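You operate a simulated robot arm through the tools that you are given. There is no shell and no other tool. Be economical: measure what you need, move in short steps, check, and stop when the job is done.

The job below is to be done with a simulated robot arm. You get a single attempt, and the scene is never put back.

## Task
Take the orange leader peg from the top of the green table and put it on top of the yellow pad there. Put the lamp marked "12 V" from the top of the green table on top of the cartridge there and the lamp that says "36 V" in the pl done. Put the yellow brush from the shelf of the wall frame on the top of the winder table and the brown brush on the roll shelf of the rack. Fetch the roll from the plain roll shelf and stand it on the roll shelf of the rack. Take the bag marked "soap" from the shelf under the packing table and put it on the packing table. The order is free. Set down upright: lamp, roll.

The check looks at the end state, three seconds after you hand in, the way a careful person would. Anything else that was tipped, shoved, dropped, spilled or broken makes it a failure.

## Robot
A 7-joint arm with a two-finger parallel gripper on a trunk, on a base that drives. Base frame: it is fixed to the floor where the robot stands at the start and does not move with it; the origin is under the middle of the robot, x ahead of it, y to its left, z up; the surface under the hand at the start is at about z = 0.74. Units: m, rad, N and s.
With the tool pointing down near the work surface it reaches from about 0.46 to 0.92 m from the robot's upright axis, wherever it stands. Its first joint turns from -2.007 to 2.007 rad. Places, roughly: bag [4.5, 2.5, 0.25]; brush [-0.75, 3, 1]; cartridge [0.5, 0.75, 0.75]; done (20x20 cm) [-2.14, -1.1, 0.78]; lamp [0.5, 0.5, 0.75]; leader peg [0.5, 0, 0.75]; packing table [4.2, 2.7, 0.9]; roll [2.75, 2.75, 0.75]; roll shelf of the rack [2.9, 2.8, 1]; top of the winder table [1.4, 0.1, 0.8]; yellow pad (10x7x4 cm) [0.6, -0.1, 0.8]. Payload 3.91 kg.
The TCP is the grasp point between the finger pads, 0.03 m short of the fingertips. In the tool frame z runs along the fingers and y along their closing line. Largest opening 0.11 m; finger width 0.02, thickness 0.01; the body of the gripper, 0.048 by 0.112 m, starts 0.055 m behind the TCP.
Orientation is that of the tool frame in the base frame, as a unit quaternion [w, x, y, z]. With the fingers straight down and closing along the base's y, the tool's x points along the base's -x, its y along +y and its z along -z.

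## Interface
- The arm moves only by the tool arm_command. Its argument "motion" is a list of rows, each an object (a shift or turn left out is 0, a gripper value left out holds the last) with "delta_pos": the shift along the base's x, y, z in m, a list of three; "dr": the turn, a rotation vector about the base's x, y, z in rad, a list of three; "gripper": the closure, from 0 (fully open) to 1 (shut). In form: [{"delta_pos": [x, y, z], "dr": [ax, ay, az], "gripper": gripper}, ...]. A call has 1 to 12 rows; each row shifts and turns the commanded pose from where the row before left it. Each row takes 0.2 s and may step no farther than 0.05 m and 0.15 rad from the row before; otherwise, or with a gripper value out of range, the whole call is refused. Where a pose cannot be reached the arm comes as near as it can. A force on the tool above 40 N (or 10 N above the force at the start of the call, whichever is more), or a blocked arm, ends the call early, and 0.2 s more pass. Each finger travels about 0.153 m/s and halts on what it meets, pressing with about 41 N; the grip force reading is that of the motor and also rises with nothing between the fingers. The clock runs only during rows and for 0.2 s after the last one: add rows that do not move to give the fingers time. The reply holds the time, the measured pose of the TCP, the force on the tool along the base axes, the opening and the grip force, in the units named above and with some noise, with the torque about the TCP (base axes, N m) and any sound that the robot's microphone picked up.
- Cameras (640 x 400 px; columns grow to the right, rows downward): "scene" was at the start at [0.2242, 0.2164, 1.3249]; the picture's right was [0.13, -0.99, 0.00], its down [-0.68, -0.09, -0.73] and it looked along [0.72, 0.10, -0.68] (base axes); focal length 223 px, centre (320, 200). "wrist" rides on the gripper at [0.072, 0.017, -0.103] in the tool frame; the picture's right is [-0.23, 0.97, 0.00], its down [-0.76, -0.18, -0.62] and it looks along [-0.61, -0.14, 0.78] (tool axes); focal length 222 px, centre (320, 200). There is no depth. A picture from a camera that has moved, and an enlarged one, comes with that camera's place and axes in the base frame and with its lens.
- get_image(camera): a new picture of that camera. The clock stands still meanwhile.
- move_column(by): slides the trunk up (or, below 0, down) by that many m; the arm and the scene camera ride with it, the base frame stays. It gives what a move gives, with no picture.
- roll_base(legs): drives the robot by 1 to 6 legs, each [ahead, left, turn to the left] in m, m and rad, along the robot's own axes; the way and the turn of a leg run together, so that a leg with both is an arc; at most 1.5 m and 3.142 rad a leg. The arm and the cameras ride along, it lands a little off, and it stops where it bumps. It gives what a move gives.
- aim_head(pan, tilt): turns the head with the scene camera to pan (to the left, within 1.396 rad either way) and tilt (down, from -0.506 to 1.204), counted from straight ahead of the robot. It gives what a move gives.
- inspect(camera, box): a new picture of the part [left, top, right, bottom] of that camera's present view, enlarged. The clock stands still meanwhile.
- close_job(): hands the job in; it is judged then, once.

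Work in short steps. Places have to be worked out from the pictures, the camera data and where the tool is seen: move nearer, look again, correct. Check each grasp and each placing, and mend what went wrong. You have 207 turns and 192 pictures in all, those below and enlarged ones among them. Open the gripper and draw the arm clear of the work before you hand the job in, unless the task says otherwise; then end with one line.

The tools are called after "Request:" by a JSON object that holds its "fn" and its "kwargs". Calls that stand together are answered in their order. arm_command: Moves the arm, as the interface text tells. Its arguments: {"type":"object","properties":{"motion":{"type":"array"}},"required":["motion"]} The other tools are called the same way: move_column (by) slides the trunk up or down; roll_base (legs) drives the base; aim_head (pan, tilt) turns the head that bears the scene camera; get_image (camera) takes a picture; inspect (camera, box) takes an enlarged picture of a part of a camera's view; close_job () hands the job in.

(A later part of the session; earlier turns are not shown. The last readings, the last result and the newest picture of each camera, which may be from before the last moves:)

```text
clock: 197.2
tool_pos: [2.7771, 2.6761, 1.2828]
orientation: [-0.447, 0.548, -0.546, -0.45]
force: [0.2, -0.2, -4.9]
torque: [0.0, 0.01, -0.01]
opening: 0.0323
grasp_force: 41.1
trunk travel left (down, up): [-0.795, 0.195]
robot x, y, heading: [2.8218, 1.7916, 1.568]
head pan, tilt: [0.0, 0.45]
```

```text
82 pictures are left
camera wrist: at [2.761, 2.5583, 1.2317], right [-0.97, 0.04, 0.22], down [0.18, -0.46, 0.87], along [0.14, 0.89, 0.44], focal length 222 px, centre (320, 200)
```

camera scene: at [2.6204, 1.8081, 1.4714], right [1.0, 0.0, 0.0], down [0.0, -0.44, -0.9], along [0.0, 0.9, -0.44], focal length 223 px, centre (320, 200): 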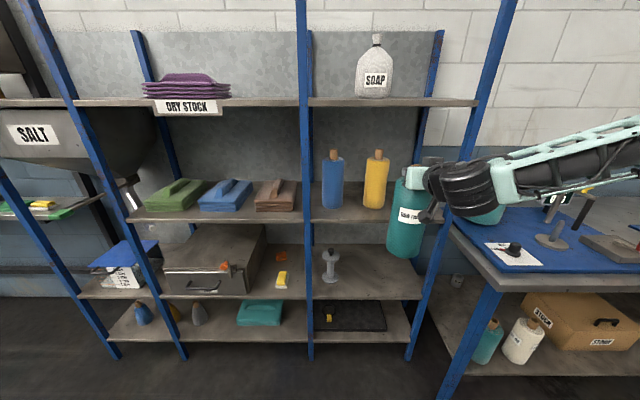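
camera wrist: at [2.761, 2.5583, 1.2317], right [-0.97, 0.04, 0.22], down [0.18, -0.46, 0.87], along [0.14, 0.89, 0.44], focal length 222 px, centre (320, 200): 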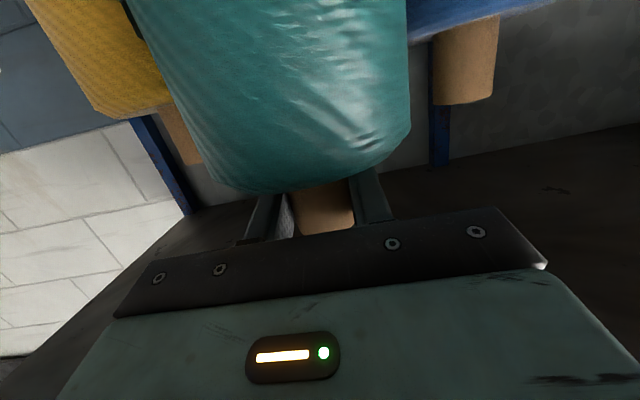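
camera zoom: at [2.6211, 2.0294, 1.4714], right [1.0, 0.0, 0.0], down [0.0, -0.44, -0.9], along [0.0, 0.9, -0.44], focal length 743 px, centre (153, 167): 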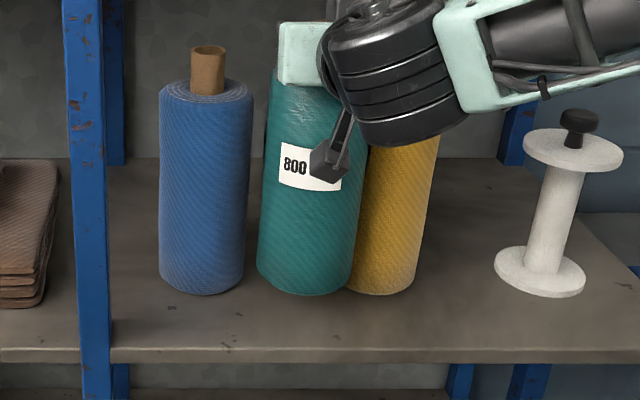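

By this view the roll would come about 2 cm too deep and slightly close to the yellow one. I shift (−0.005, −0.018) and lower to 1 cm above the shelf.

Request:
{"fn": "arm_command", "kwargs": {"motion": [{"delta_pos": [-0.003, -0.009, 0]}, {"delta_pos": [-0.002, -0.009, 0]}, {"delta_pos": [0, 0, -0.012]}, {"delta_pos": [0, 0, -0.01]}, {}]}}

Request:
{"fn": "inspect", "kwargs": {"camera": "scene", "box": [300, 150, 440, 270]}}

```text
clock: 198.4
tool_pos: [2.7716, 2.6576, 1.2571]
orientation: [-0.447, 0.547, -0.547, -0.449]
force: [0.4, -0.1, -4.1]
torque: [0.04, -0.01, -0.03]
opening: 0.0324
grasp_force: 41.2
trunk travel left (down, up): [-0.795, 0.195]
robot x, y, heading: [2.8247, 1.7956, 1.564]
head pan, tilt: [0.0, 0.45]
```

```text
3.33 times, centred on (370, 210) of scene
camera zoom: at [2.6211, 2.0294, 1.4714], right [1.0, 0.0, 0.0], down [0.0, -0.44, -0.9], along [0.0, 0.9, -0.44], focal length 743 px, centre (153, 167)
```

zoom: 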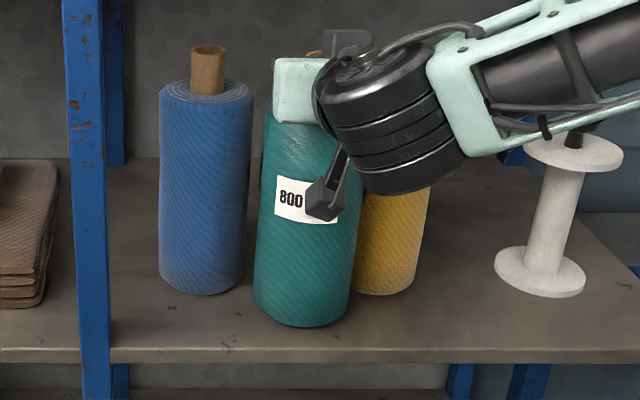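

Good placement with about 2 cm front margin. I lower to contact.

Request:
{"fn": "arm_command", "kwargs": {"motion": [{"delta_pos": [0, 0, -0.005]}, {"delta_pos": [0, 0, -0.003]}, {"delta_pos": [0, 0, -0.003]}, {"delta_pos": [0, 0, -0.002]}, {}]}}

```text
clock: 199.6
tool_pos: [2.7706, 2.6574, 1.2457]
orientation: [-0.447, 0.548, -0.546, -0.45]
force: [-0.4, -1.1, -4.8]
torque: [0.0, -0.01, 0.02]
opening: 0.0325
grasp_force: 40.5
trunk travel left (down, up): [-0.795, 0.195]
robot x, y, heading: [2.8238, 1.796, 1.57]
head pan, tilt: [0.0, 0.45]
```

Request:
{"fn": "arm_command", "kwargs": {"motion": [{"delta_pos": [0, 0, -0.003]}, {"delta_pos": [0, 0, -0.003]}, {"delta_pos": [0, 0, -0.002]}, {"delta_pos": [0, 0, -0.002]}]}}

Request:
{"fn": "inspect", "kwargs": {"camera": "scene", "box": [300, 150, 440, 270]}}

```text
clock: 200.6
tool_pos: [2.7707, 2.6561, 1.2421]
orientation: [-0.449, 0.546, -0.544, -0.453]
force: [-0.2, 2.1, 26.3]
torque: [-0.87, 0.0, -0.07]
opening: 0.0324
grasp_force: 40.8
trunk travel left (down, up): [-0.795, 0.195]
robot x, y, heading: [2.8256, 1.7949, 1.571]
head pan, tilt: [0.0, 0.45]
```

```text
3.33 times, centred on (370, 210) of scene
camera zoom: at [2.6212, 2.0281, 1.4721], right [1.0, 0.0, 0.0], down [0.0, -0.43, -0.9], along [0.0, 0.9, -0.43], focal length 743 px, centre (153, 167)
```

zoom: 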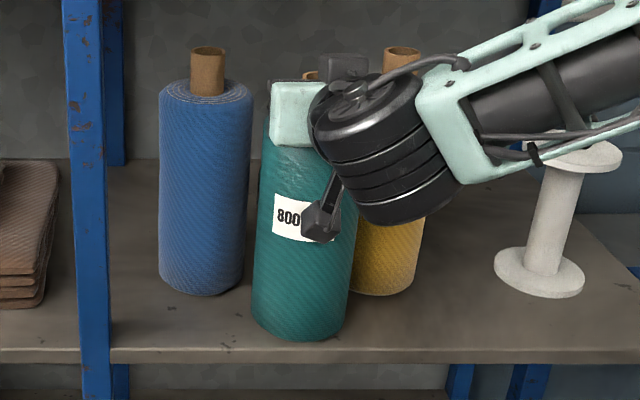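

It's standing (26 N). I relieve the pressure and open the fingers slightly.

Request:
{"fn": "arm_command", "kwargs": {"motion": [{"delta_pos": [0, 0, 0.003]}, {"delta_pos": [0, 0, 0.002]}, {}]}}

Request:
{"fn": "arm_command", "kwargs": {"motion": [{"gripper": 0.65}, {"gripper": 0.55}, {"gripper": 0.45}, {}, {"delta_pos": [0, -0.02, 0.001]}, {"delta_pos": [0, -0.03, 0.003]}, {"delta_pos": [0, -0.03, 0.005]}]}}

Request:
{"fn": "inspect", "kwargs": {"camera": "scene", "box": [300, 150, 440, 270]}}

Request:
{"fn": "get_image", "kwargs": {"camera": "wrist"}}

```text
clock: 201.4
tool_pos: [2.7714, 2.6561, 1.2408]
orientation: [-0.447, 0.548, -0.547, -0.449]
force: [-2.6, 4.6, 8.6]
torque: [0.62, 0.16, 0.08]
opening: 0.0326
grasp_force: 40.4
trunk travel left (down, up): [-0.795, 0.195]
robot x, y, heading: [2.8256, 1.7918, 1.57]
head pan, tilt: [0.0, 0.45]
```

```text
clock: 203.0
tool_pos: [2.7718, 2.5768, 1.2489]
orientation: [-0.447, 0.547, -0.546, -0.45]
force: [0.6, 0.1, 0.3]
torque: [0.05, -0.04, 0.0]
opening: 0.0603
grasp_force: 0.2
trunk travel left (down, up): [-0.795, 0.195]
robot x, y, heading: [2.8271, 1.7958, 1.568]
head pan, tilt: [0.0, 0.45]
```

```text
3.33 times, centred on (370, 210) of scene
camera zoom: at [2.6211, 2.0296, 1.4714], right [1.0, 0.0, 0.0], down [0.0, -0.44, -0.9], along [0.0, 0.9, -0.44], focal length 743 px, centre (153, 167)
```

zoom: 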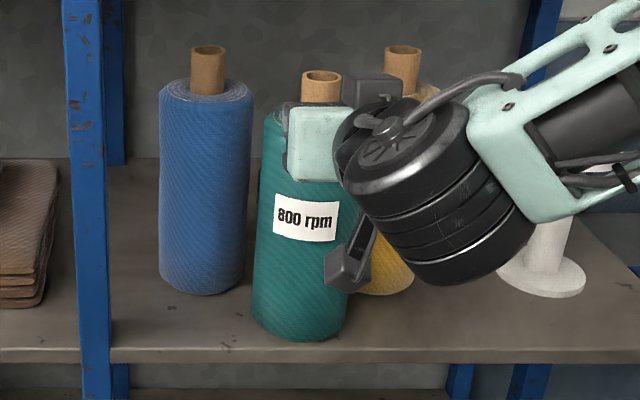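

```text
78 pictures are left
camera wrist: at [2.7548, 2.4586, 1.1992], right [-0.97, 0.04, 0.22], down [0.18, -0.46, 0.87], along [0.14, 0.89, 0.44], focal length 222 px, centre (320, 200)
```

wrist: 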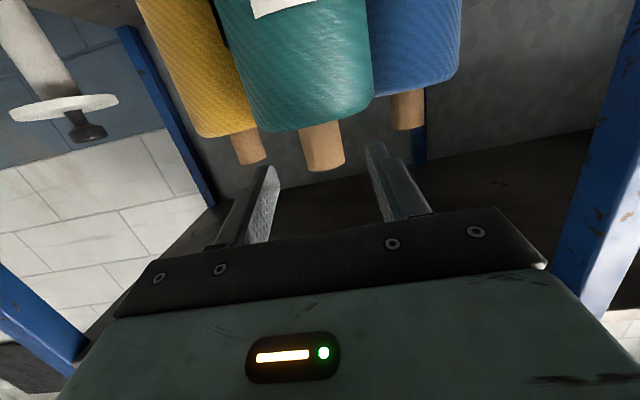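

The roll stands freely on the roll shelf. I back off and move along to the packing table.

Request:
{"fn": "roll_base", "kwargs": {"legs": [[-0.4, 0, 0], [0, -1.2, 0]]}}

Request:
{"fn": "get_image", "kwargs": {"camera": "scene"}}

```text
clock: 211.3
tool_pos: [3.9788, 2.1858, 1.2508]
orientation: [-0.442, 0.554, -0.539, -0.455]
force: [0.1, 0.3, 0.3]
torque: [0.01, -0.03, -0.02]
opening: 0.0607
grasp_force: 0.1
trunk travel left (down, up): [-0.795, 0.195]
robot x, y, heading: [4.0503, 1.4072, 1.59]
head pan, tilt: [0.0, 0.45]
```

```text
77 pictures are left
camera scene: at [3.8422, 1.6358, 1.4715], right [1.0, 0.02, 0.0], down [0.01, -0.44, -0.9], along [-0.02, 0.9, -0.44], focal length 223 px, centre (320, 200)
```

scene: 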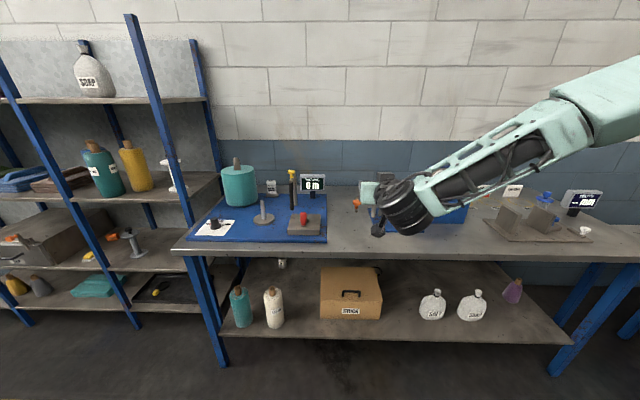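

Request:
{"fn": "inspect", "kwargs": {"camera": "scene", "box": [400, 250, 560, 350]}}

Request:
{"fn": "inspect", "kwargs": {"camera": "scene", "box": [180, 150, 640, 350]}}

```text
4.00 times, centred on (480, 300) of scene
camera zoom: at [3.8422, 1.6358, 1.4715], right [1.0, 0.02, 0.0], down [0.01, -0.44, -0.9], along [-0.02, 0.9, -0.44], focal length 892 px, centre (-320, -200)
```

zoom: 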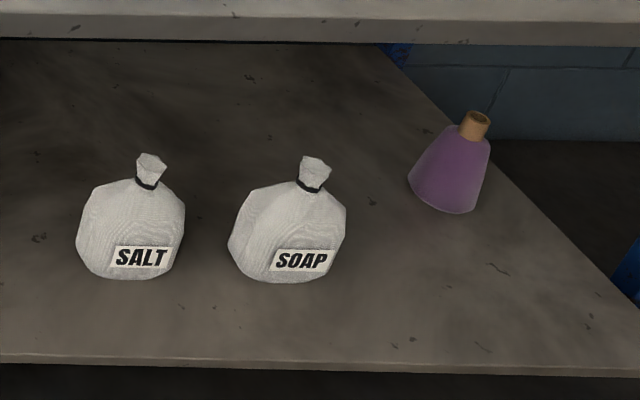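

```text
1.39 times, centred on (410, 250) of scene
camera zoom: at [3.8422, 1.6358, 1.4715], right [1.0, 0.02, 0.0], down [0.01, -0.44, -0.9], along [-0.02, 0.9, -0.44], focal length 310 px, centre (195, 130)
```

zoom: 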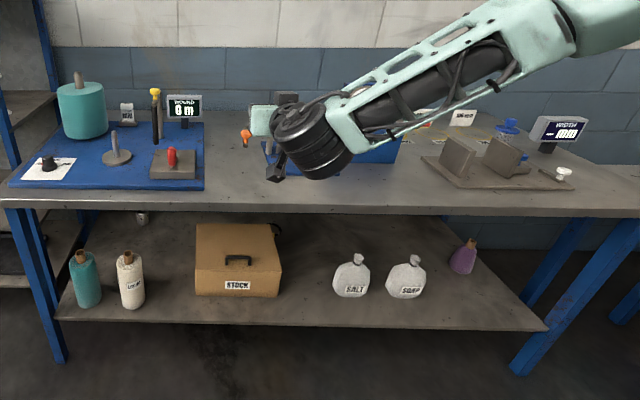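

The SOAP bag is the right-hand one on the under-shelf. I lower the trunk to see it from the side and triangulate.

Request:
{"fn": "roll_base", "kwargs": {"legs": [[-0.1, -0.45, -0.02]]}}

Request:
{"fn": "move_column", "kwargs": {"by": -0.4}}

Request:
{"fn": "move_column", "kwargs": {"by": -0.3}}

Request:
{"fn": "get_image", "kwargs": {"camera": "scene"}}

Request:
{"fn": "get_image", "kwargs": {"camera": "wrist"}}

```text
clock: 214.1
tool_pos: [4.4337, 2.0951, 1.2491]
orientation: [-0.443, 0.552, -0.541, -0.454]
force: [-0.1, 0.6, -0.4]
torque: [0.01, 0.02, 0.03]
opening: 0.0606
grasp_force: 0.1
trunk travel left (down, up): [-0.795, 0.195]
robot x, y, heading: [4.5016, 1.3121, 1.584]
head pan, tilt: [0.0, 0.45]
```

```text
clock: 217.9
tool_pos: [4.4331, 2.0959, 0.8509]
orientation: [-0.444, 0.552, -0.541, -0.454]
force: [-0.2, 0.4, 0.2]
torque: [0.01, 0.02, -0.01]
opening: 0.0604
grasp_force: 0.0
trunk travel left (down, up): [-0.395, 0.595]
robot x, y, heading: [4.5029, 1.3147, 1.59]
head pan, tilt: [0.0, 0.45]
```

```text
clock: 220.9
tool_pos: [4.4337, 2.0967, 0.5502]
orientation: [-0.443, 0.552, -0.542, -0.453]
force: [-0.2, 0.0, 0.0]
torque: [0.05, 0.03, 0.02]
opening: 0.0606
grasp_force: 0.0
trunk travel left (down, up): [-0.095, 0.895]
robot x, y, heading: [4.5062, 1.3183, 1.587]
head pan, tilt: [0.0, 0.45]
```

```text
74 pictures are left
camera scene: at [4.2935, 1.5465, 0.7715], right [1.0, 0.01, 0.0], down [0.01, -0.44, -0.9], along [-0.01, 0.9, -0.44], focal length 223 px, centre (320, 200)
```

scene: 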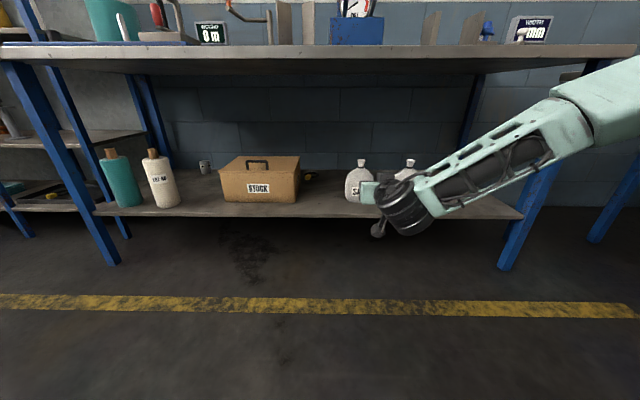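

```text
73 pictures are left
camera wrist: at [4.4199, 1.9779, 0.4995], right [-0.97, 0.03, 0.22], down [0.19, -0.46, 0.87], along [0.12, 0.89, 0.44], focal length 222 px, centre (320, 200)
```

wrist: 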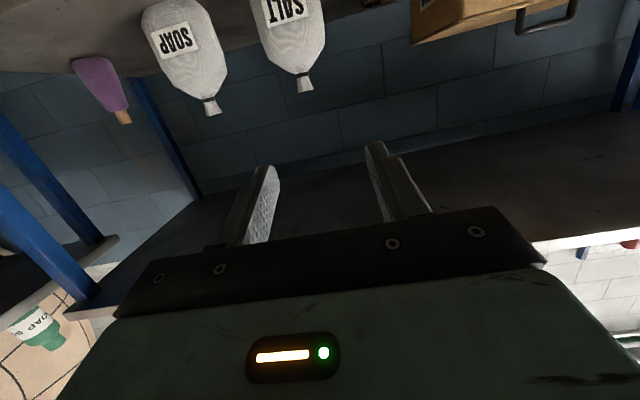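

The neck of the SOAP bag is at about (4.669, 2.50, 0.478); shelf ≈0.37, table top z≈0.893 with front edge y≈2.33. I pitch the tool to 35° below horizontal and shift right to line up.

Request:
{"fn": "arm_command", "kwargs": {"motion": [{"dr": [-0.137, 0, 0], "gripper": 0.3}, {"dr": [-0.137, 0, 0]}, {"dr": [-0.137, 0, 0]}, {}]}}

Request:
{"fn": "roll_base", "kwargs": {"legs": [[0.1, -0.235, -0.015]]}}

Request:
{"fn": "get_image", "kwargs": {"camera": "wrist"}}

Request:
{"fn": "get_image", "kwargs": {"camera": "scene"}}

```text
clock: 221.9
tool_pos: [4.4336, 2.0968, 0.5501]
orientation: [-0.321, 0.631, -0.623, -0.333]
force: [0.4, 0.1, -0.3]
torque: [0.0, -0.04, 0.01]
opening: 0.0768
grasp_force: 0.0
trunk travel left (down, up): [-0.095, 0.895]
robot x, y, heading: [4.5016, 1.3136, 1.583]
head pan, tilt: [0.0, 0.45]
```

```text
clock: 223.8
tool_pos: [4.6863, 2.2005, 0.5498]
orientation: [0.325, -0.624, 0.629, 0.33]
force: [0.7, 0.8, 0.4]
torque: [0.0, -0.01, -0.02]
opening: 0.0771
grasp_force: 0.1
trunk travel left (down, up): [-0.095, 0.895]
robot x, y, heading: [4.7403, 1.4164, 1.563]
head pan, tilt: [0.0, 0.45]
```

```text
72 pictures are left
camera wrist: at [4.6699, 2.07, 0.5504], right [-0.97, 0.13, 0.2], down [0.19, -0.08, 0.98], along [0.14, 0.99, 0.05], focal length 222 px, centre (320, 200)
```

wrist: 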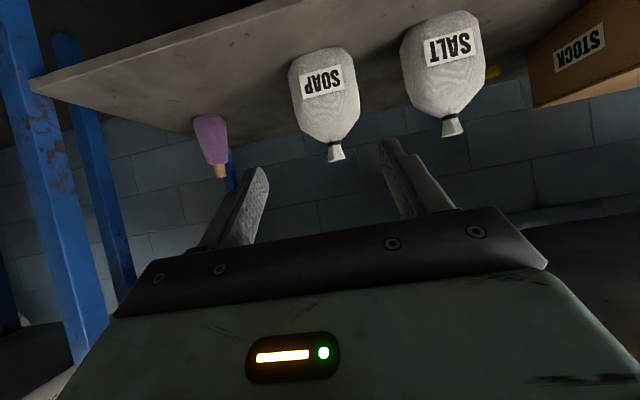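

```text
71 pictures are left
camera scene: at [4.535, 1.6516, 0.7715], right [1.0, -0.01, 0.0], down [0.0, -0.44, -0.9], along [0.01, 0.9, -0.44], focal length 223 px, centre (320, 200)
```

scene: 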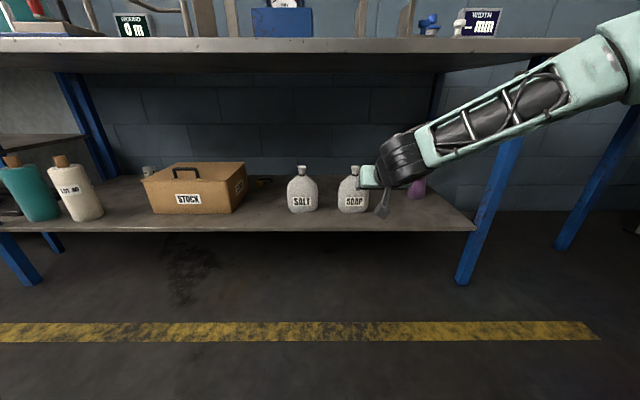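

Neck lines up at x≈4.681, y≈2.47–2.50, z≈0.475. I advance 0.19 m and recheck.

Request:
{"fn": "arm_command", "kwargs": {"motion": [{"delta_pos": [-0.002, 0.045, -0.006]}, {"delta_pos": [-0.002, 0.045, -0.006]}, {"delta_pos": [0, 0.045, -0.006]}, {"delta_pos": [0, 0.045, -0.008]}, {}]}}

Request:
{"fn": "get_image", "kwargs": {"camera": "wrist"}}

Request:
{"fn": "inspect", "kwargs": {"camera": "scene", "box": [280, 130, 440, 250]}}

```text
clock: 224.9
tool_pos: [4.6829, 2.3807, 0.5252]
orientation: [0.325, -0.624, 0.629, 0.33]
force: [0.1, -0.8, 0.1]
torque: [-0.04, 0.01, -0.01]
opening: 0.077
grasp_force: 0.0
trunk travel left (down, up): [-0.095, 0.895]
robot x, y, heading: [4.7349, 1.4166, 1.566]
head pan, tilt: [0.0, 0.45]
```

```text
70 pictures are left
camera wrist: at [4.6663, 2.2517, 0.5249], right [-0.97, 0.13, 0.2], down [0.19, -0.08, 0.98], along [0.14, 0.99, 0.05], focal length 222 px, centre (320, 200)
```

wrist: 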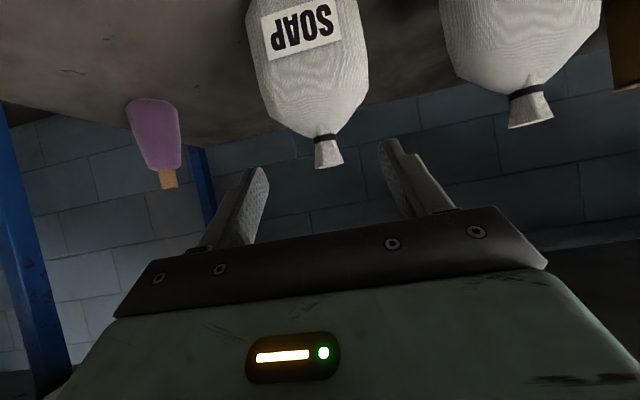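

```text
3.33 times, centred on (360, 190) of scene
camera zoom: at [4.535, 1.6516, 0.7715], right [1.0, -0.01, 0.0], down [0.0, -0.44, -0.9], along [0.01, 0.9, -0.44], focal length 743 px, centre (187, 233)
```

zoom: 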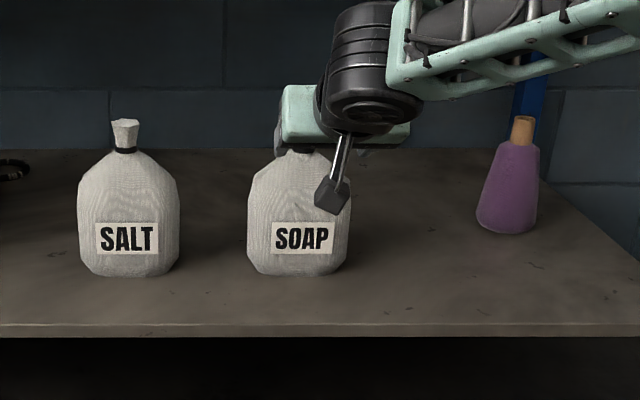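

I move in so the pads straddle the tied neck, and close.

Request:
{"fn": "arm_command", "kwargs": {"motion": [{"delta_pos": [-0.001, 0.035, -0.015]}, {"delta_pos": [-0.001, 0.035, -0.015]}, {"delta_pos": [0, 0.026, -0.012]}, {}]}}

Request:
{"fn": "get_image", "kwargs": {"camera": "wrist"}}

```text
clock: 225.9
tool_pos: [4.6779, 2.4748, 0.4817]
orientation: [0.324, -0.625, 0.63, 0.329]
force: [-0.1, -0.2, -0.4]
torque: [-0.02, 0.04, 0.01]
opening: 0.0771
grasp_force: 0.1
trunk travel left (down, up): [-0.095, 0.895]
robot x, y, heading: [4.7371, 1.4172, 1.562]
head pan, tilt: [0.0, 0.45]
```

```text
68 pictures are left
camera wrist: at [4.6628, 2.3456, 0.4812], right [-0.97, 0.13, 0.2], down [0.19, -0.08, 0.98], along [0.14, 0.99, 0.05], focal length 222 px, centre (320, 200)
```

wrist: 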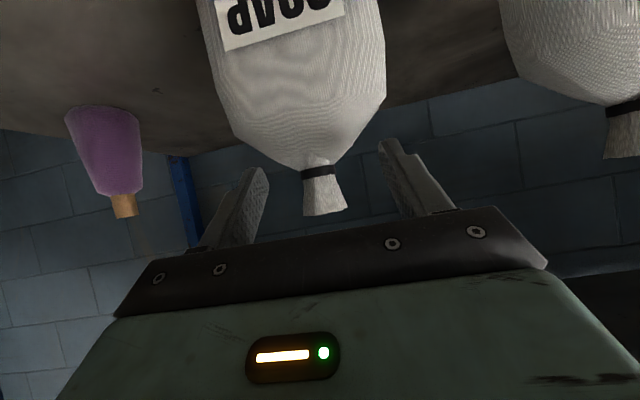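

Triangulated with this view the tie is at (4.680, 2.51, 0.469). I go 3 cm deeper and close.

Request:
{"fn": "arm_command", "kwargs": {"motion": [{"delta_pos": [0.001, 0.018, -0.003]}, {"delta_pos": [0, 0.014, -0.003]}, {"gripper": 0.5}, {"gripper": 0.75}, {"gripper": 1}, {}, {}]}}

Request:
{"fn": "get_image", "kwargs": {"camera": "wrist"}}

```text
clock: 227.6
tool_pos: [4.6784, 2.4981, 0.4801]
orientation: [0.326, -0.624, 0.628, 0.331]
force: [-7.5, -0.9, 10.7]
torque: [0.19, 0.47, 0.2]
opening: 0.029
grasp_force: 41.0
out of reach, approached as far as the arm can: row 2
trunk travel left (down, up): [-0.095, 0.895]
robot x, y, heading: [4.7394, 1.4131, 1.563]
head pan, tilt: [0.0, 0.45]
```

```text
67 pictures are left
camera wrist: at [4.6632, 2.3706, 0.4786], right [-0.97, 0.13, 0.2], down [0.19, -0.08, 0.98], along [0.14, 0.99, 0.05], focal length 222 px, centre (320, 200)
```

wrist: 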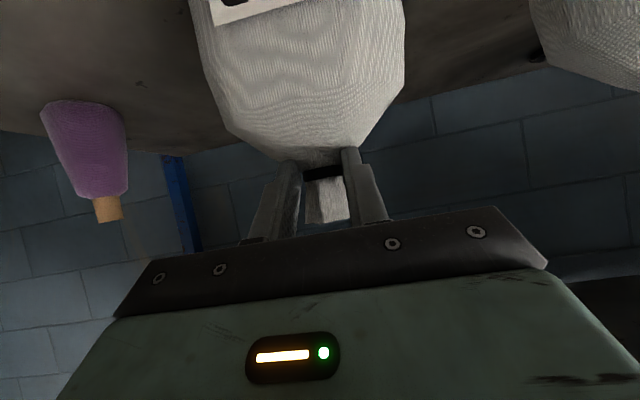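

The neck is held (0.029), tie between the pads, at the arm's reach limit. I lift using the trunk by 3 cm and check.

Request:
{"fn": "move_column", "kwargs": {"by": 0.03}}

Request:
{"fn": "get_image", "kwargs": {"camera": "scene"}}

Request:
{"fn": "get_image", "kwargs": {"camera": "wrist"}}

```text
clock: 228.3
tool_pos: [4.6807, 2.4986, 0.5061]
orientation: [0.323, -0.625, 0.629, 0.329]
force: [0.3, 0.8, -5.4]
torque: [-0.17, 0.02, -0.02]
opening: 0.0287
grasp_force: 40.9
trunk travel left (down, up): [-0.125, 0.865]
robot x, y, heading: [4.7371, 1.4163, 1.565]
head pan, tilt: [0.0, 0.45]
```

```text
66 pictures are left
camera scene: at [4.5351, 1.6519, 0.8014], right [1.0, -0.01, 0.0], down [0.0, -0.44, -0.9], along [0.01, 0.9, -0.44], focal length 223 px, centre (320, 200)
```

scene: 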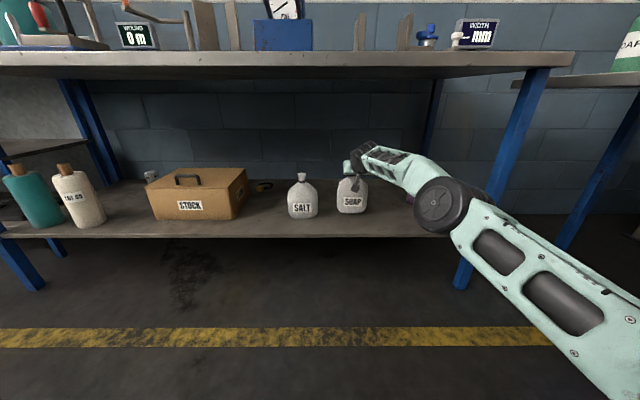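

```text
65 pictures are left
camera wrist: at [4.6642, 2.3707, 0.5062], right [-0.97, 0.13, 0.19], down [0.19, -0.07, 0.98], along [0.14, 0.99, 0.05], focal length 222 px, centre (320, 200)
```

wrist: 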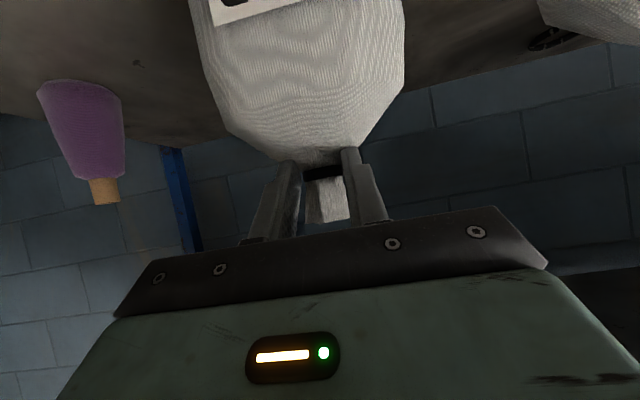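

The bag is lifted (≈5 N). I back straight out by 0.4 m and raise the trunk above table height.

Request:
{"fn": "roll_base", "kwargs": {"legs": [[-0.42, 0, 0.005]]}}

Request:
{"fn": "move_column", "kwargs": {"by": 0.4}}

Request:
{"fn": "move_column", "kwargs": {"by": 0.22}}

Request:
{"fn": "get_image", "kwargs": {"camera": "scene"}}

```text
clock: 230.9
tool_pos: [4.6798, 2.0795, 0.508]
orientation: [0.325, -0.624, 0.63, 0.329]
force: [-0.4, 0.3, -6.2]
torque: [-0.17, -0.01, -0.01]
opening: 0.0292
grasp_force: 41.3
trunk travel left (down, up): [-0.125, 0.865]
robot x, y, heading: [4.732, 0.9977, 1.563]
head pan, tilt: [0.0, 0.45]
```

```text
clock: 234.7
tool_pos: [4.6797, 2.0799, 0.9071]
orientation: [0.326, -0.623, 0.63, 0.329]
force: [0.3, -0.5, -6.0]
torque: [-0.17, 0.03, -0.02]
opening: 0.0293
grasp_force: 41.3
trunk travel left (down, up): [-0.525, 0.465]
robot x, y, heading: [4.7364, 0.9992, 1.56]
head pan, tilt: [0.0, 0.45]
```

```text
clock: 237.0
tool_pos: [4.679, 2.0807, 1.1275]
orientation: [0.325, -0.624, 0.63, 0.33]
force: [0.8, -0.1, -6.3]
torque: [-0.19, -0.01, 0.0]
opening: 0.0292
grasp_force: 40.4
trunk travel left (down, up): [-0.745, 0.245]
robot x, y, heading: [4.7369, 0.9969, 1.562]
head pan, tilt: [0.0, 0.45]
```

```text
64 pictures are left
camera scene: at [4.5325, 1.234, 1.4213], right [1.0, -0.01, 0.0], down [0.0, -0.44, -0.9], along [0.01, 0.9, -0.44], focal length 223 px, centre (320, 200)
```

scene: 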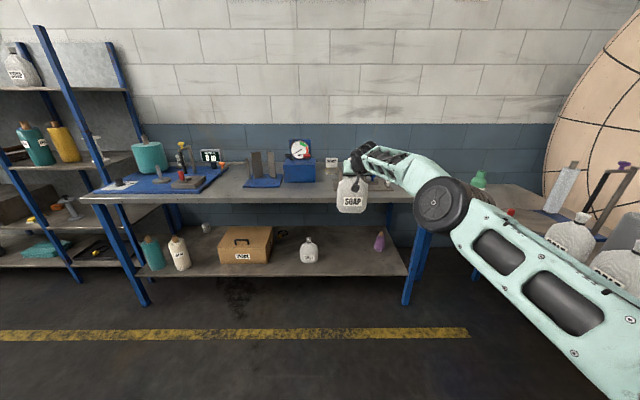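

Request:
{"fn": "inspect", "kwargs": {"camera": "scene", "box": [190, 130, 450, 230]}}

```text
2.46 times, centred on (320, 180) of scene
camera zoom: at [4.5325, 1.234, 1.4213], right [1.0, -0.01, 0.0], down [0.0, -0.44, -0.9], along [0.01, 0.9, -0.44], focal length 549 px, centre (320, 249)
```

zoom: 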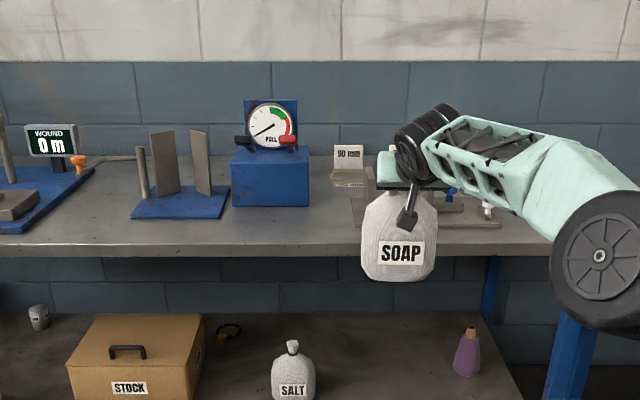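

Free spot on the packing table in front of the dial box: about (4.47, 2.45). I retract the arm (it is stretched with a low elbow) and shift left first.

Request:
{"fn": "arm_command", "kwargs": {"motion": [{"delta_pos": [0, -0.04, 0.01]}, {"delta_pos": [0, -0.04, 0.01]}, {"delta_pos": [0, -0.04, 0.01]}, {"delta_pos": [0, -0.04, 0.01]}, {"delta_pos": [0, -0.04, 0]}, {"delta_pos": [0, -0.03, 0]}, {}]}}

Request:
{"fn": "roll_base", "kwargs": {"legs": [[0, 0.21, 0]]}}

Request:
{"fn": "get_image", "kwargs": {"camera": "scene"}}

```text
clock: 238.6
tool_pos: [4.6803, 1.8497, 1.1677]
orientation: [0.325, -0.624, 0.63, 0.329]
force: [0.2, 0.7, -6.6]
torque: [-0.23, -0.02, -0.03]
opening: 0.029
grasp_force: 41.3
trunk travel left (down, up): [-0.745, 0.245]
robot x, y, heading: [4.7333, 0.9973, 1.559]
head pan, tilt: [0.0, 0.45]
```

```text
clock: 240.3
tool_pos: [4.472, 1.8511, 1.1663]
orientation: [0.326, -0.623, 0.631, 0.329]
force: [0.2, 0.0, -6.0]
torque: [-0.18, 0.01, 0.02]
opening: 0.029
grasp_force: 40.9
trunk travel left (down, up): [-0.745, 0.245]
robot x, y, heading: [4.5241, 0.9952, 1.56]
head pan, tilt: [0.0, 0.45]
```

```text
62 pictures are left
camera scene: at [4.3244, 1.2358, 1.4214], right [1.0, -0.01, 0.0], down [0.0, -0.44, -0.9], along [0.01, 0.9, -0.44], focal length 223 px, centre (320, 200)
```

scene: 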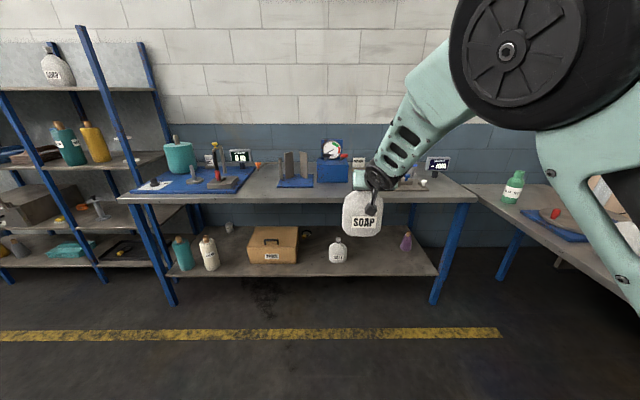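

The elbow is up now. I drive 0.52 m forward over the table and look.

Request:
{"fn": "roll_base", "kwargs": {"legs": [[0.52, 0, 0]]}}

Request:
{"fn": "aim_head", "kwargs": {"pan": 0.0, "tilt": 0.65}}

Request:
{"fn": "get_image", "kwargs": {"camera": "scene"}}

Request:
{"fn": "get_image", "kwargs": {"camera": "wrist"}}

```text
clock: 243.3
tool_pos: [4.474, 2.3773, 1.1645]
orientation: [0.325, -0.624, 0.63, 0.328]
force: [-0.5, -5.1, -9.7]
torque: [-0.79, -0.17, 0.14]
opening: 0.0293
grasp_force: 41.2
trunk travel left (down, up): [-0.745, 0.245]
robot x, y, heading: [4.5279, 1.525, 1.563]
head pan, tilt: [0.0, 0.45]
```

```text
clock: 244.1
tool_pos: [4.4752, 2.3784, 1.1652]
orientation: [0.324, -0.625, 0.629, 0.329]
force: [-0.6, -0.9, -6.6]
torque: [-0.19, -0.02, -0.04]
opening: 0.0291
grasp_force: 40.9
trunk travel left (down, up): [-0.745, 0.245]
robot x, y, heading: [4.5325, 1.5267, 1.562]
head pan, tilt: [0.0, 0.649]
```

```text
61 pictures are left
camera scene: at [4.3282, 1.7579, 1.4036], right [1.0, -0.01, 0.0], down [0.0, -0.6, -0.8], along [0.01, 0.8, -0.6], focal length 223 px, centre (320, 200)
```

scene: 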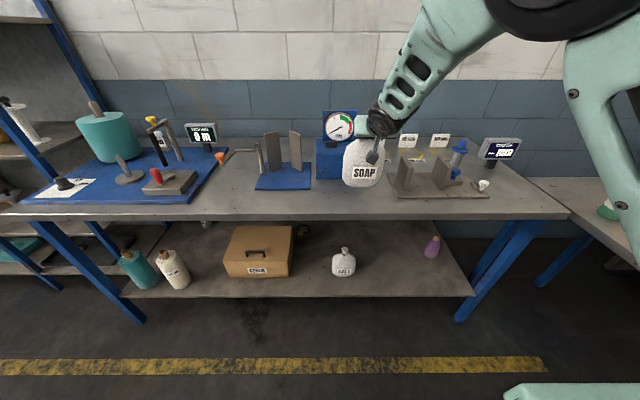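

```text
60 pictures are left
camera wrist: at [4.4582, 2.2502, 1.1658], right [-0.97, 0.13, 0.19], down [0.18, -0.07, 0.98], along [0.15, 0.99, 0.05], focal length 222 px, centre (320, 200)
```

wrist: 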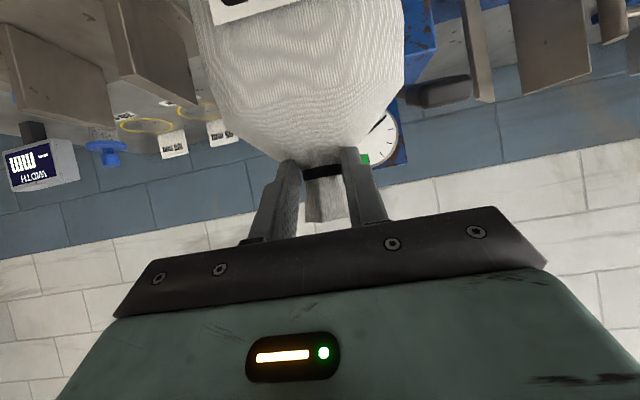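

The space below (x≈4.48, y≈2.45) is free. I move 6 cm in and lower.

Request:
{"fn": "arm_command", "kwargs": {"motion": [{"delta_pos": [0, 0.03, -0.02]}, {"delta_pos": [0, 0.03, -0.02]}, {"delta_pos": [0, 0, -0.03]}, {"delta_pos": [0, 0, -0.03]}, {}]}}

Request:
{"fn": "inspect", "kwargs": {"camera": "scene", "box": [280, 110, 440, 230]}}

```text
clock: 244.7
tool_pos: [4.4758, 2.4208, 1.1355]
orientation: [0.323, -0.625, 0.631, 0.326]
force: [7.9, -52.9, 17.9]
torque: [-0.06, 0.2, 0.66]
opening: 0.029
grasp_force: 40.8
trunk travel left (down, up): [-0.745, 0.245]
robot x, y, heading: [4.5308, 1.5248, 1.561]
head pan, tilt: [0.0, 0.649]
stopped in row 2: the force on the tool passed its limit at 324 N (the readings are from after the stop); the commanded pose is now the measured one
```

```text
3.33 times, centred on (360, 170) of scene
camera zoom: at [4.3288, 1.7521, 1.4049], right [1.0, -0.01, 0.0], down [0.0, -0.6, -0.8], along [0.01, 0.8, -0.6], focal length 743 px, centre (187, 300)
```

zoom: 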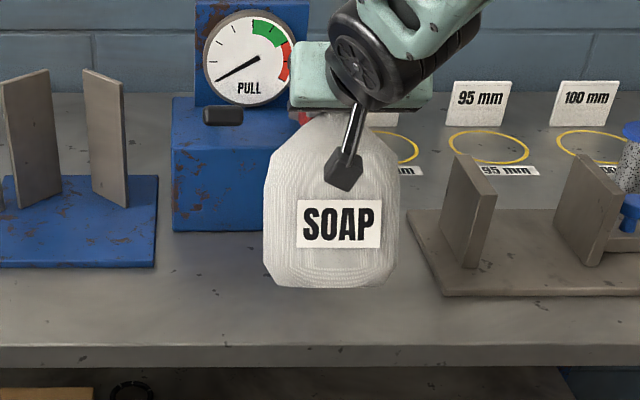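

A hard contact: the bag or hand met the "PULL" gauge's front handle. I draw back immediately and check for damage.

Request:
{"fn": "arm_command", "kwargs": {"motion": [{"delta_pos": [0, -0.03, 0.0]}, {"delta_pos": [0, -0.03, 0.01]}, {"delta_pos": [0, -0.03, 0.01]}, {"delta_pos": [0.03, -0.02, 0]}, {}]}}

Request:
{"fn": "inspect", "kwargs": {"camera": "scene", "box": [240, 100, 440, 230]}}

Request:
{"fn": "get_image", "kwargs": {"camera": "wrist"}}

```text
clock: 245.9
tool_pos: [4.5058, 2.3145, 1.1527]
orientation: [0.323, -0.626, 0.63, 0.327]
force: [1.4, -0.3, -6.0]
torque: [0.22, -0.27, 0.05]
opening: 0.029
grasp_force: 41.0
trunk travel left (down, up): [-0.745, 0.245]
robot x, y, heading: [4.533, 1.5229, 1.566]
head pan, tilt: [0.0, 0.649]
```

```text
3.08 times, centred on (340, 165) of scene
camera zoom: at [4.3282, 1.7571, 1.4036], right [1.0, -0.01, 0.0], down [0.0, -0.6, -0.8], along [0.01, 0.8, -0.6], focal length 686 px, centre (258, 308)
```

zoom: 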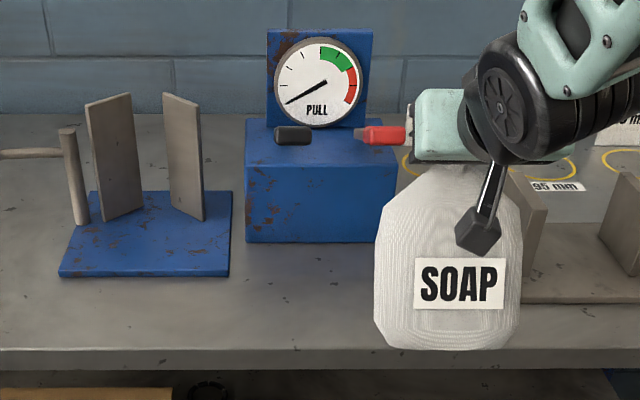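

```text
57 pictures are left
camera wrist: at [4.4893, 2.1868, 1.1545], right [-0.97, 0.14, 0.19], down [0.18, -0.07, 0.98], along [0.15, 0.99, 0.04], focal length 222 px, centre (320, 200)
```

wrist: 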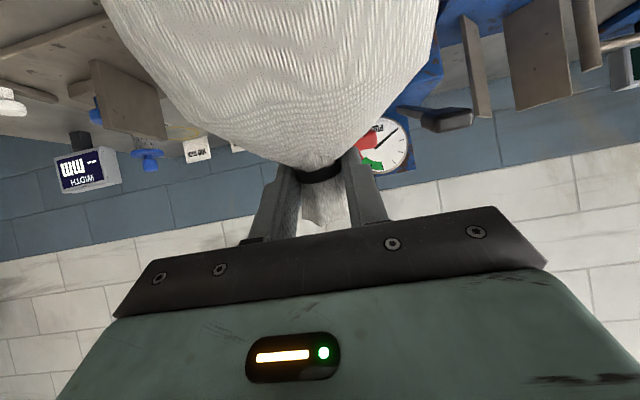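

The gauge looks unmoved. Its handle sticks out to about (4.466, 2.455, 1.11), so I choose a different free spot: the front strip at about (4.10, 2.42). I back off a little, shift left, and look.

Request:
{"fn": "roll_base", "kwargs": {"legs": [[-0.12, 0, 0], [0, 0.41, 0]]}}

Request:
{"fn": "get_image", "kwargs": {"camera": "scene"}}

Request:
{"fn": "get_image", "kwargs": {"camera": "wrist"}}

```text
clock: 249.2
tool_pos: [4.0895, 2.1982, 1.1534]
orientation: [0.322, -0.627, 0.63, 0.327]
force: [1.3, -0.1, -5.5]
torque: [0.22, -0.21, 0.1]
opening: 0.0291
grasp_force: 41.1
trunk travel left (down, up): [-0.745, 0.245]
robot x, y, heading: [4.1181, 1.4067, 1.568]
head pan, tilt: [0.0, 0.649]
```

```text
56 pictures are left
camera scene: at [3.9133, 1.64, 1.4036], right [1.0, -0.01, 0.0], down [0.0, -0.6, -0.8], along [0.0, 0.8, -0.6], focal length 223 px, centre (320, 200)
```

scene: 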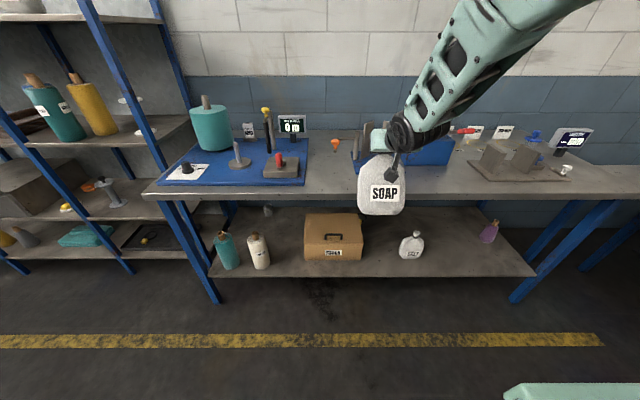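

```text
55 pictures are left
camera wrist: at [4.0736, 2.0701, 1.1545], right [-0.97, 0.13, 0.19], down [0.18, -0.07, 0.98], along [0.14, 0.99, 0.04], focal length 222 px, centre (320, 200)
```

wrist: 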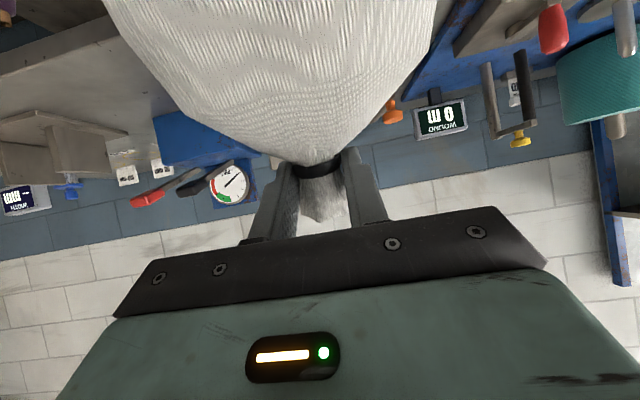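

Request:
{"fn": "inspect", "kwargs": {"camera": "scene", "box": [300, 110, 460, 230]}}

```text
3.33 times, centred on (380, 170) of scene
camera zoom: at [3.9133, 1.64, 1.4036], right [1.0, -0.01, 0.0], down [0.0, -0.6, -0.8], along [0.0, 0.8, -0.6], focal length 743 px, centre (120, 300)
```

zoom: 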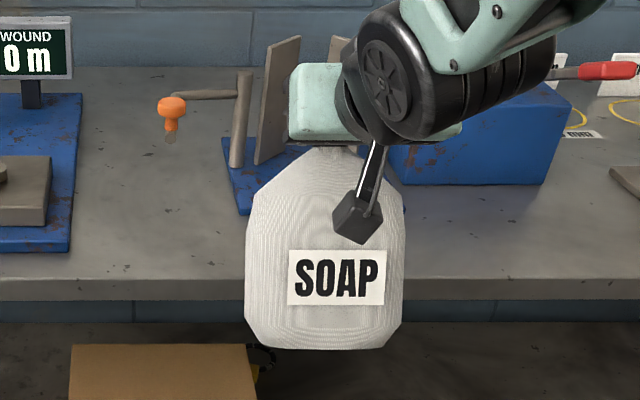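

The bag has swung in the grip so its bottom hangs toward the robot by roughly 55–60°. I pitch the tool up by 35° to bring the bag nearer upright, and look.

Request:
{"fn": "arm_command", "kwargs": {"motion": [{"dr": [0.12, 0, 0]}, {"dr": [0.12, 0, 0]}, {"dr": [0.12, 0, 0]}, {"dr": [0.12, 0, 0]}, {"dr": [0.13, 0, 0]}, {}]}}

Request:
{"fn": "inspect", "kwargs": {"camera": "scene", "box": [300, 110, 460, 230]}}

Request:
{"fn": "get_image", "kwargs": {"camera": "wrist"}}

```text
clock: 250.7
tool_pos: [4.0908, 2.1984, 1.1543]
orientation: [0.496, -0.5, 0.503, 0.501]
force: [-1.1, 0.5, -5.3]
torque: [-0.19, 0.21, 0.1]
opening: 0.0293
grasp_force: 41.3
trunk travel left (down, up): [-0.745, 0.245]
robot x, y, heading: [4.116, 1.4097, 1.57]
head pan, tilt: [0.0, 0.649]
```

```text
3.33 times, centred on (380, 170) of scene
camera zoom: at [3.9133, 1.64, 1.4036], right [1.0, -0.01, 0.0], down [0.0, -0.6, -0.8], along [0.0, 0.8, -0.6], focal length 743 px, centre (120, 300)
```

zoom: 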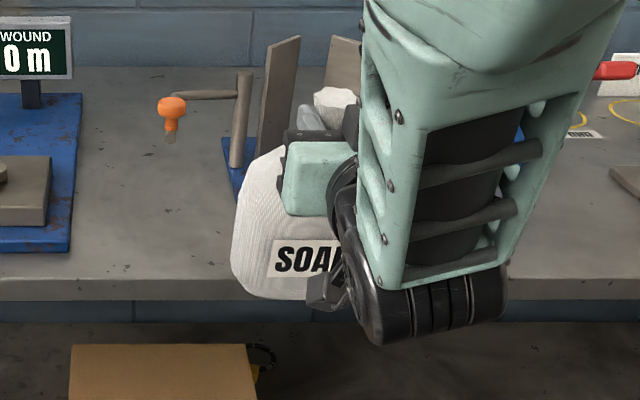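

```text
52 pictures are left
camera wrist: at [4.0737, 2.0924, 1.0824], right [-0.97, 0.0, 0.23], down [0.18, -0.62, 0.76], along [0.14, 0.79, 0.6], focal length 222 px, centre (320, 200)
```

wrist: 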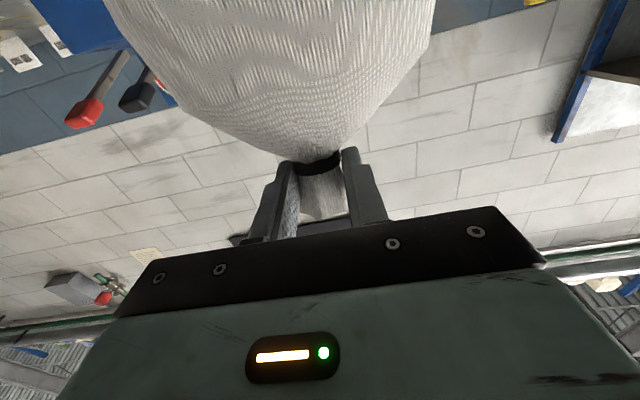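

Torque indicates the bag now hangs as it did when upright. I drive 0.19 m forward over the strip and check.

Request:
{"fn": "roll_base", "kwargs": {"legs": [[0.185, 0, 0]]}}

Request:
{"fn": "get_image", "kwargs": {"camera": "scene"}}

Request:
{"fn": "get_image", "kwargs": {"camera": "wrist"}}

```text
clock: 252.2
tool_pos: [4.0907, 2.3867, 1.1539]
orientation: [0.497, -0.5, 0.503, 0.5]
force: [-1.7, 0.9, -6.8]
torque: [-0.15, 0.28, 0.12]
opening: 0.0291
grasp_force: 41.2
trunk travel left (down, up): [-0.745, 0.245]
robot x, y, heading: [4.1157, 1.5999, 1.57]
head pan, tilt: [0.0, 0.649]
```

```text
51 pictures are left
camera scene: at [3.9144, 1.8286, 1.4036], right [1.0, -0.01, 0.0], down [0.0, -0.6, -0.8], along [0.0, 0.8, -0.6], focal length 223 px, centre (320, 200)
```

scene: 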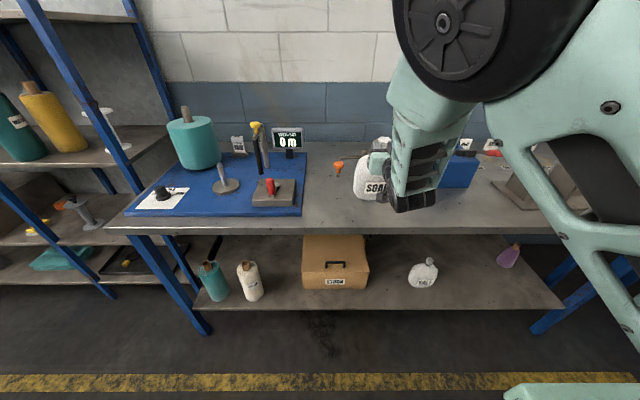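

```text
50 pictures are left
camera wrist: at [4.0748, 2.281, 1.0826], right [-0.97, 0.0, 0.23], down [0.18, -0.62, 0.76], along [0.14, 0.79, 0.6], focal length 222 px, centre (320, 200)
```

wrist: 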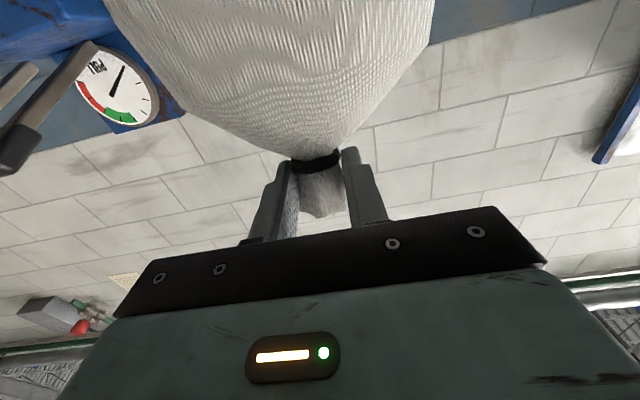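

Lowering toward the table.

Request:
{"fn": "arm_command", "kwargs": {"motion": [{"delta_pos": [0, 0, -0.03]}, {"delta_pos": [0, 0, -0.03]}, {"delta_pos": [0, 0, -0.02]}, {}]}}

Request:
{"fn": "inspect", "kwargs": {"camera": "scene", "box": [300, 120, 460, 250]}}

```text
clock: 253.2
tool_pos: [4.0892, 2.3889, 1.0825]
orientation: [0.501, -0.494, 0.496, 0.509]
force: [-0.5, -1.8, 12.5]
torque: [-0.32, -0.84, -0.1]
opening: 0.0293
grasp_force: 41.0
trunk travel left (down, up): [-0.745, 0.245]
robot x, y, heading: [4.1183, 1.5988, 1.568]
head pan, tilt: [0.0, 0.649]
stopped in row 4: the force on the tool passed its limit at 41 N (the readings are from after the stop); the commanded pose is now the measured one
```

```text
3.08 times, centred on (380, 185) of scene
camera zoom: at [3.9143, 1.8276, 1.4037], right [1.0, -0.01, 0.0], down [0.0, -0.6, -0.8], along [0.0, 0.8, -0.6], focal length 686 px, centre (135, 246)
```

zoom: 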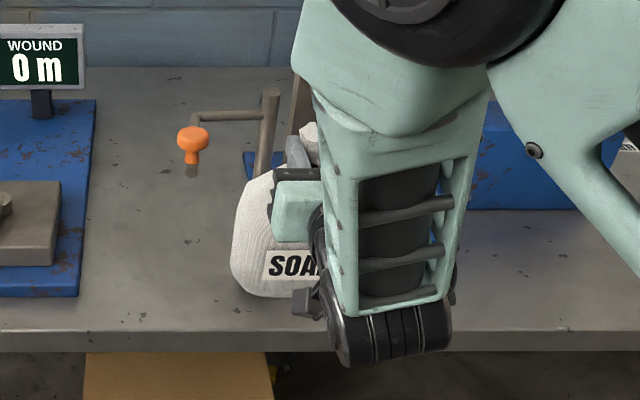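

It met something at TCP z 1.08, a bit early — possibly the mat edge behind. I raise 3 cm, pull back 4 cm, and look again.

Request:
{"fn": "arm_command", "kwargs": {"motion": [{"delta_pos": [0, 0, 0.03]}, {"delta_pos": [0, -0.02, 0]}, {"delta_pos": [0, -0.02, 0]}, {}]}}

Request:
{"fn": "aim_head", "kwargs": {"pan": 0.2, "tilt": 0.75}}

Request:
{"fn": "get_image", "kwargs": {"camera": "scene"}}

```text
clock: 254.2
tool_pos: [4.0895, 2.3492, 1.107]
orientation: [0.499, -0.495, 0.498, 0.507]
force: [0.4, -0.3, -6.0]
torque: [-0.16, -0.22, -0.1]
opening: 0.029
grasp_force: 40.7
trunk travel left (down, up): [-0.745, 0.245]
robot x, y, heading: [4.119, 1.5984, 1.565]
head pan, tilt: [0.0, 0.649]
```

```text
clock: 254.9
tool_pos: [4.0905, 2.3494, 1.1082]
orientation: [0.5, -0.495, 0.498, 0.507]
force: [1.1, 0.5, -6.1]
torque: [-0.16, -0.19, -0.12]
opening: 0.029
grasp_force: 41.2
trunk travel left (down, up): [-0.745, 0.245]
robot x, y, heading: [4.1179, 1.5966, 1.564]
head pan, tilt: [0.201, 0.75]
```

```text
48 pictures are left
camera scene: at [3.8978, 1.8231, 1.395], right [0.98, 0.19, 0.0], down [0.13, -0.67, -0.73], along [-0.14, 0.72, -0.68], focal length 223 px, centre (320, 200)
```

scene: 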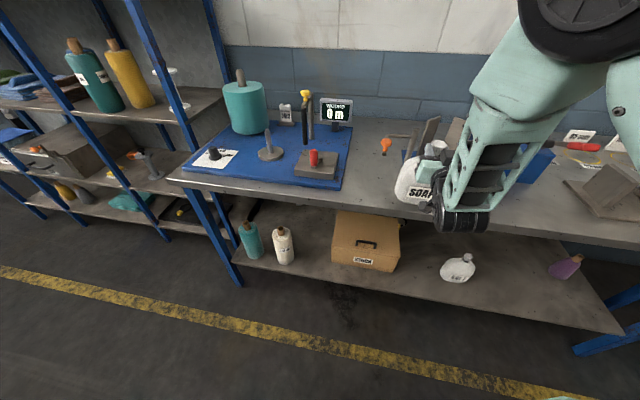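

Request:
{"fn": "inspect", "kwargs": {"camera": "scene", "box": [340, 110, 500, 240]}}

Request:
{"fn": "get_image", "kwargs": {"camera": "wrist"}}

```text
3.08 times, centred on (420, 175) of scene
camera zoom: at [3.8978, 1.8231, 1.395], right [0.98, 0.19, 0.0], down [0.13, -0.67, -0.73], along [-0.14, 0.72, -0.68], focal length 686 px, centre (12, 277)
```

zoom: 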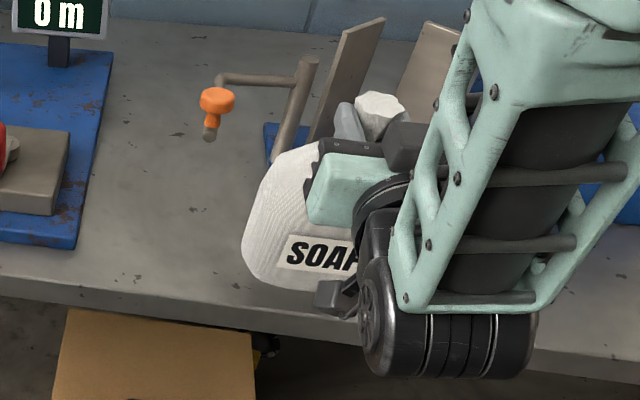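

```text
46 pictures are left
camera wrist: at [4.0728, 2.2453, 1.0339], right [-0.97, -0.01, 0.24], down [0.19, -0.63, 0.75], along [0.15, 0.77, 0.62], focal length 222 px, centre (320, 200)
```

wrist: 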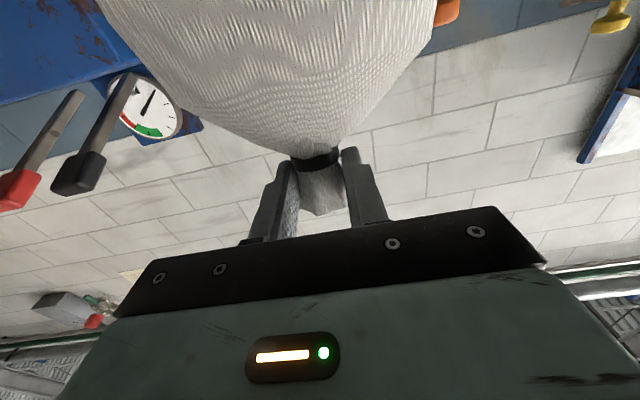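

Comparing with the identical SALT bag (tie-to-base ≈0.165 m), the earlier contact was simply the table. The present position leaves the bag fully on the table; I lower gently.

Request:
{"fn": "arm_command", "kwargs": {"motion": [{"delta_pos": [0, 0, -0.012]}, {"delta_pos": [0, 0, -0.006]}, {"delta_pos": [0, 0, -0.005]}, {"delta_pos": [0, 0, -0.004]}, {}]}}

Request:
{"fn": "inspect", "kwargs": {"camera": "scene", "box": [340, 110, 500, 240]}}

```text
clock: 256.1
tool_pos: [4.0898, 2.3493, 1.0844]
orientation: [0.501, -0.493, 0.497, 0.509]
force: [0.6, -3.4, 13.8]
torque: [-0.57, -0.89, -0.11]
opening: 0.0289
grasp_force: 40.9
trunk travel left (down, up): [-0.745, 0.245]
robot x, y, heading: [4.1178, 1.5987, 1.569]
head pan, tilt: [0.201, 0.75]
```

```text
3.08 times, centred on (420, 175) of scene
camera zoom: at [3.8978, 1.822, 1.3954], right [0.98, 0.19, 0.0], down [0.13, -0.67, -0.73], along [-0.14, 0.72, -0.68], focal length 686 px, centre (12, 277)
```

zoom: 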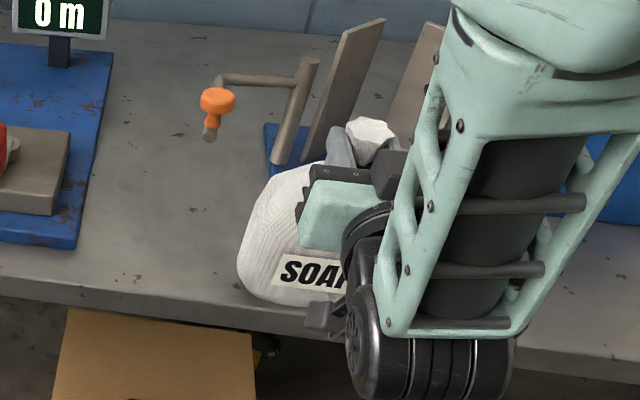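

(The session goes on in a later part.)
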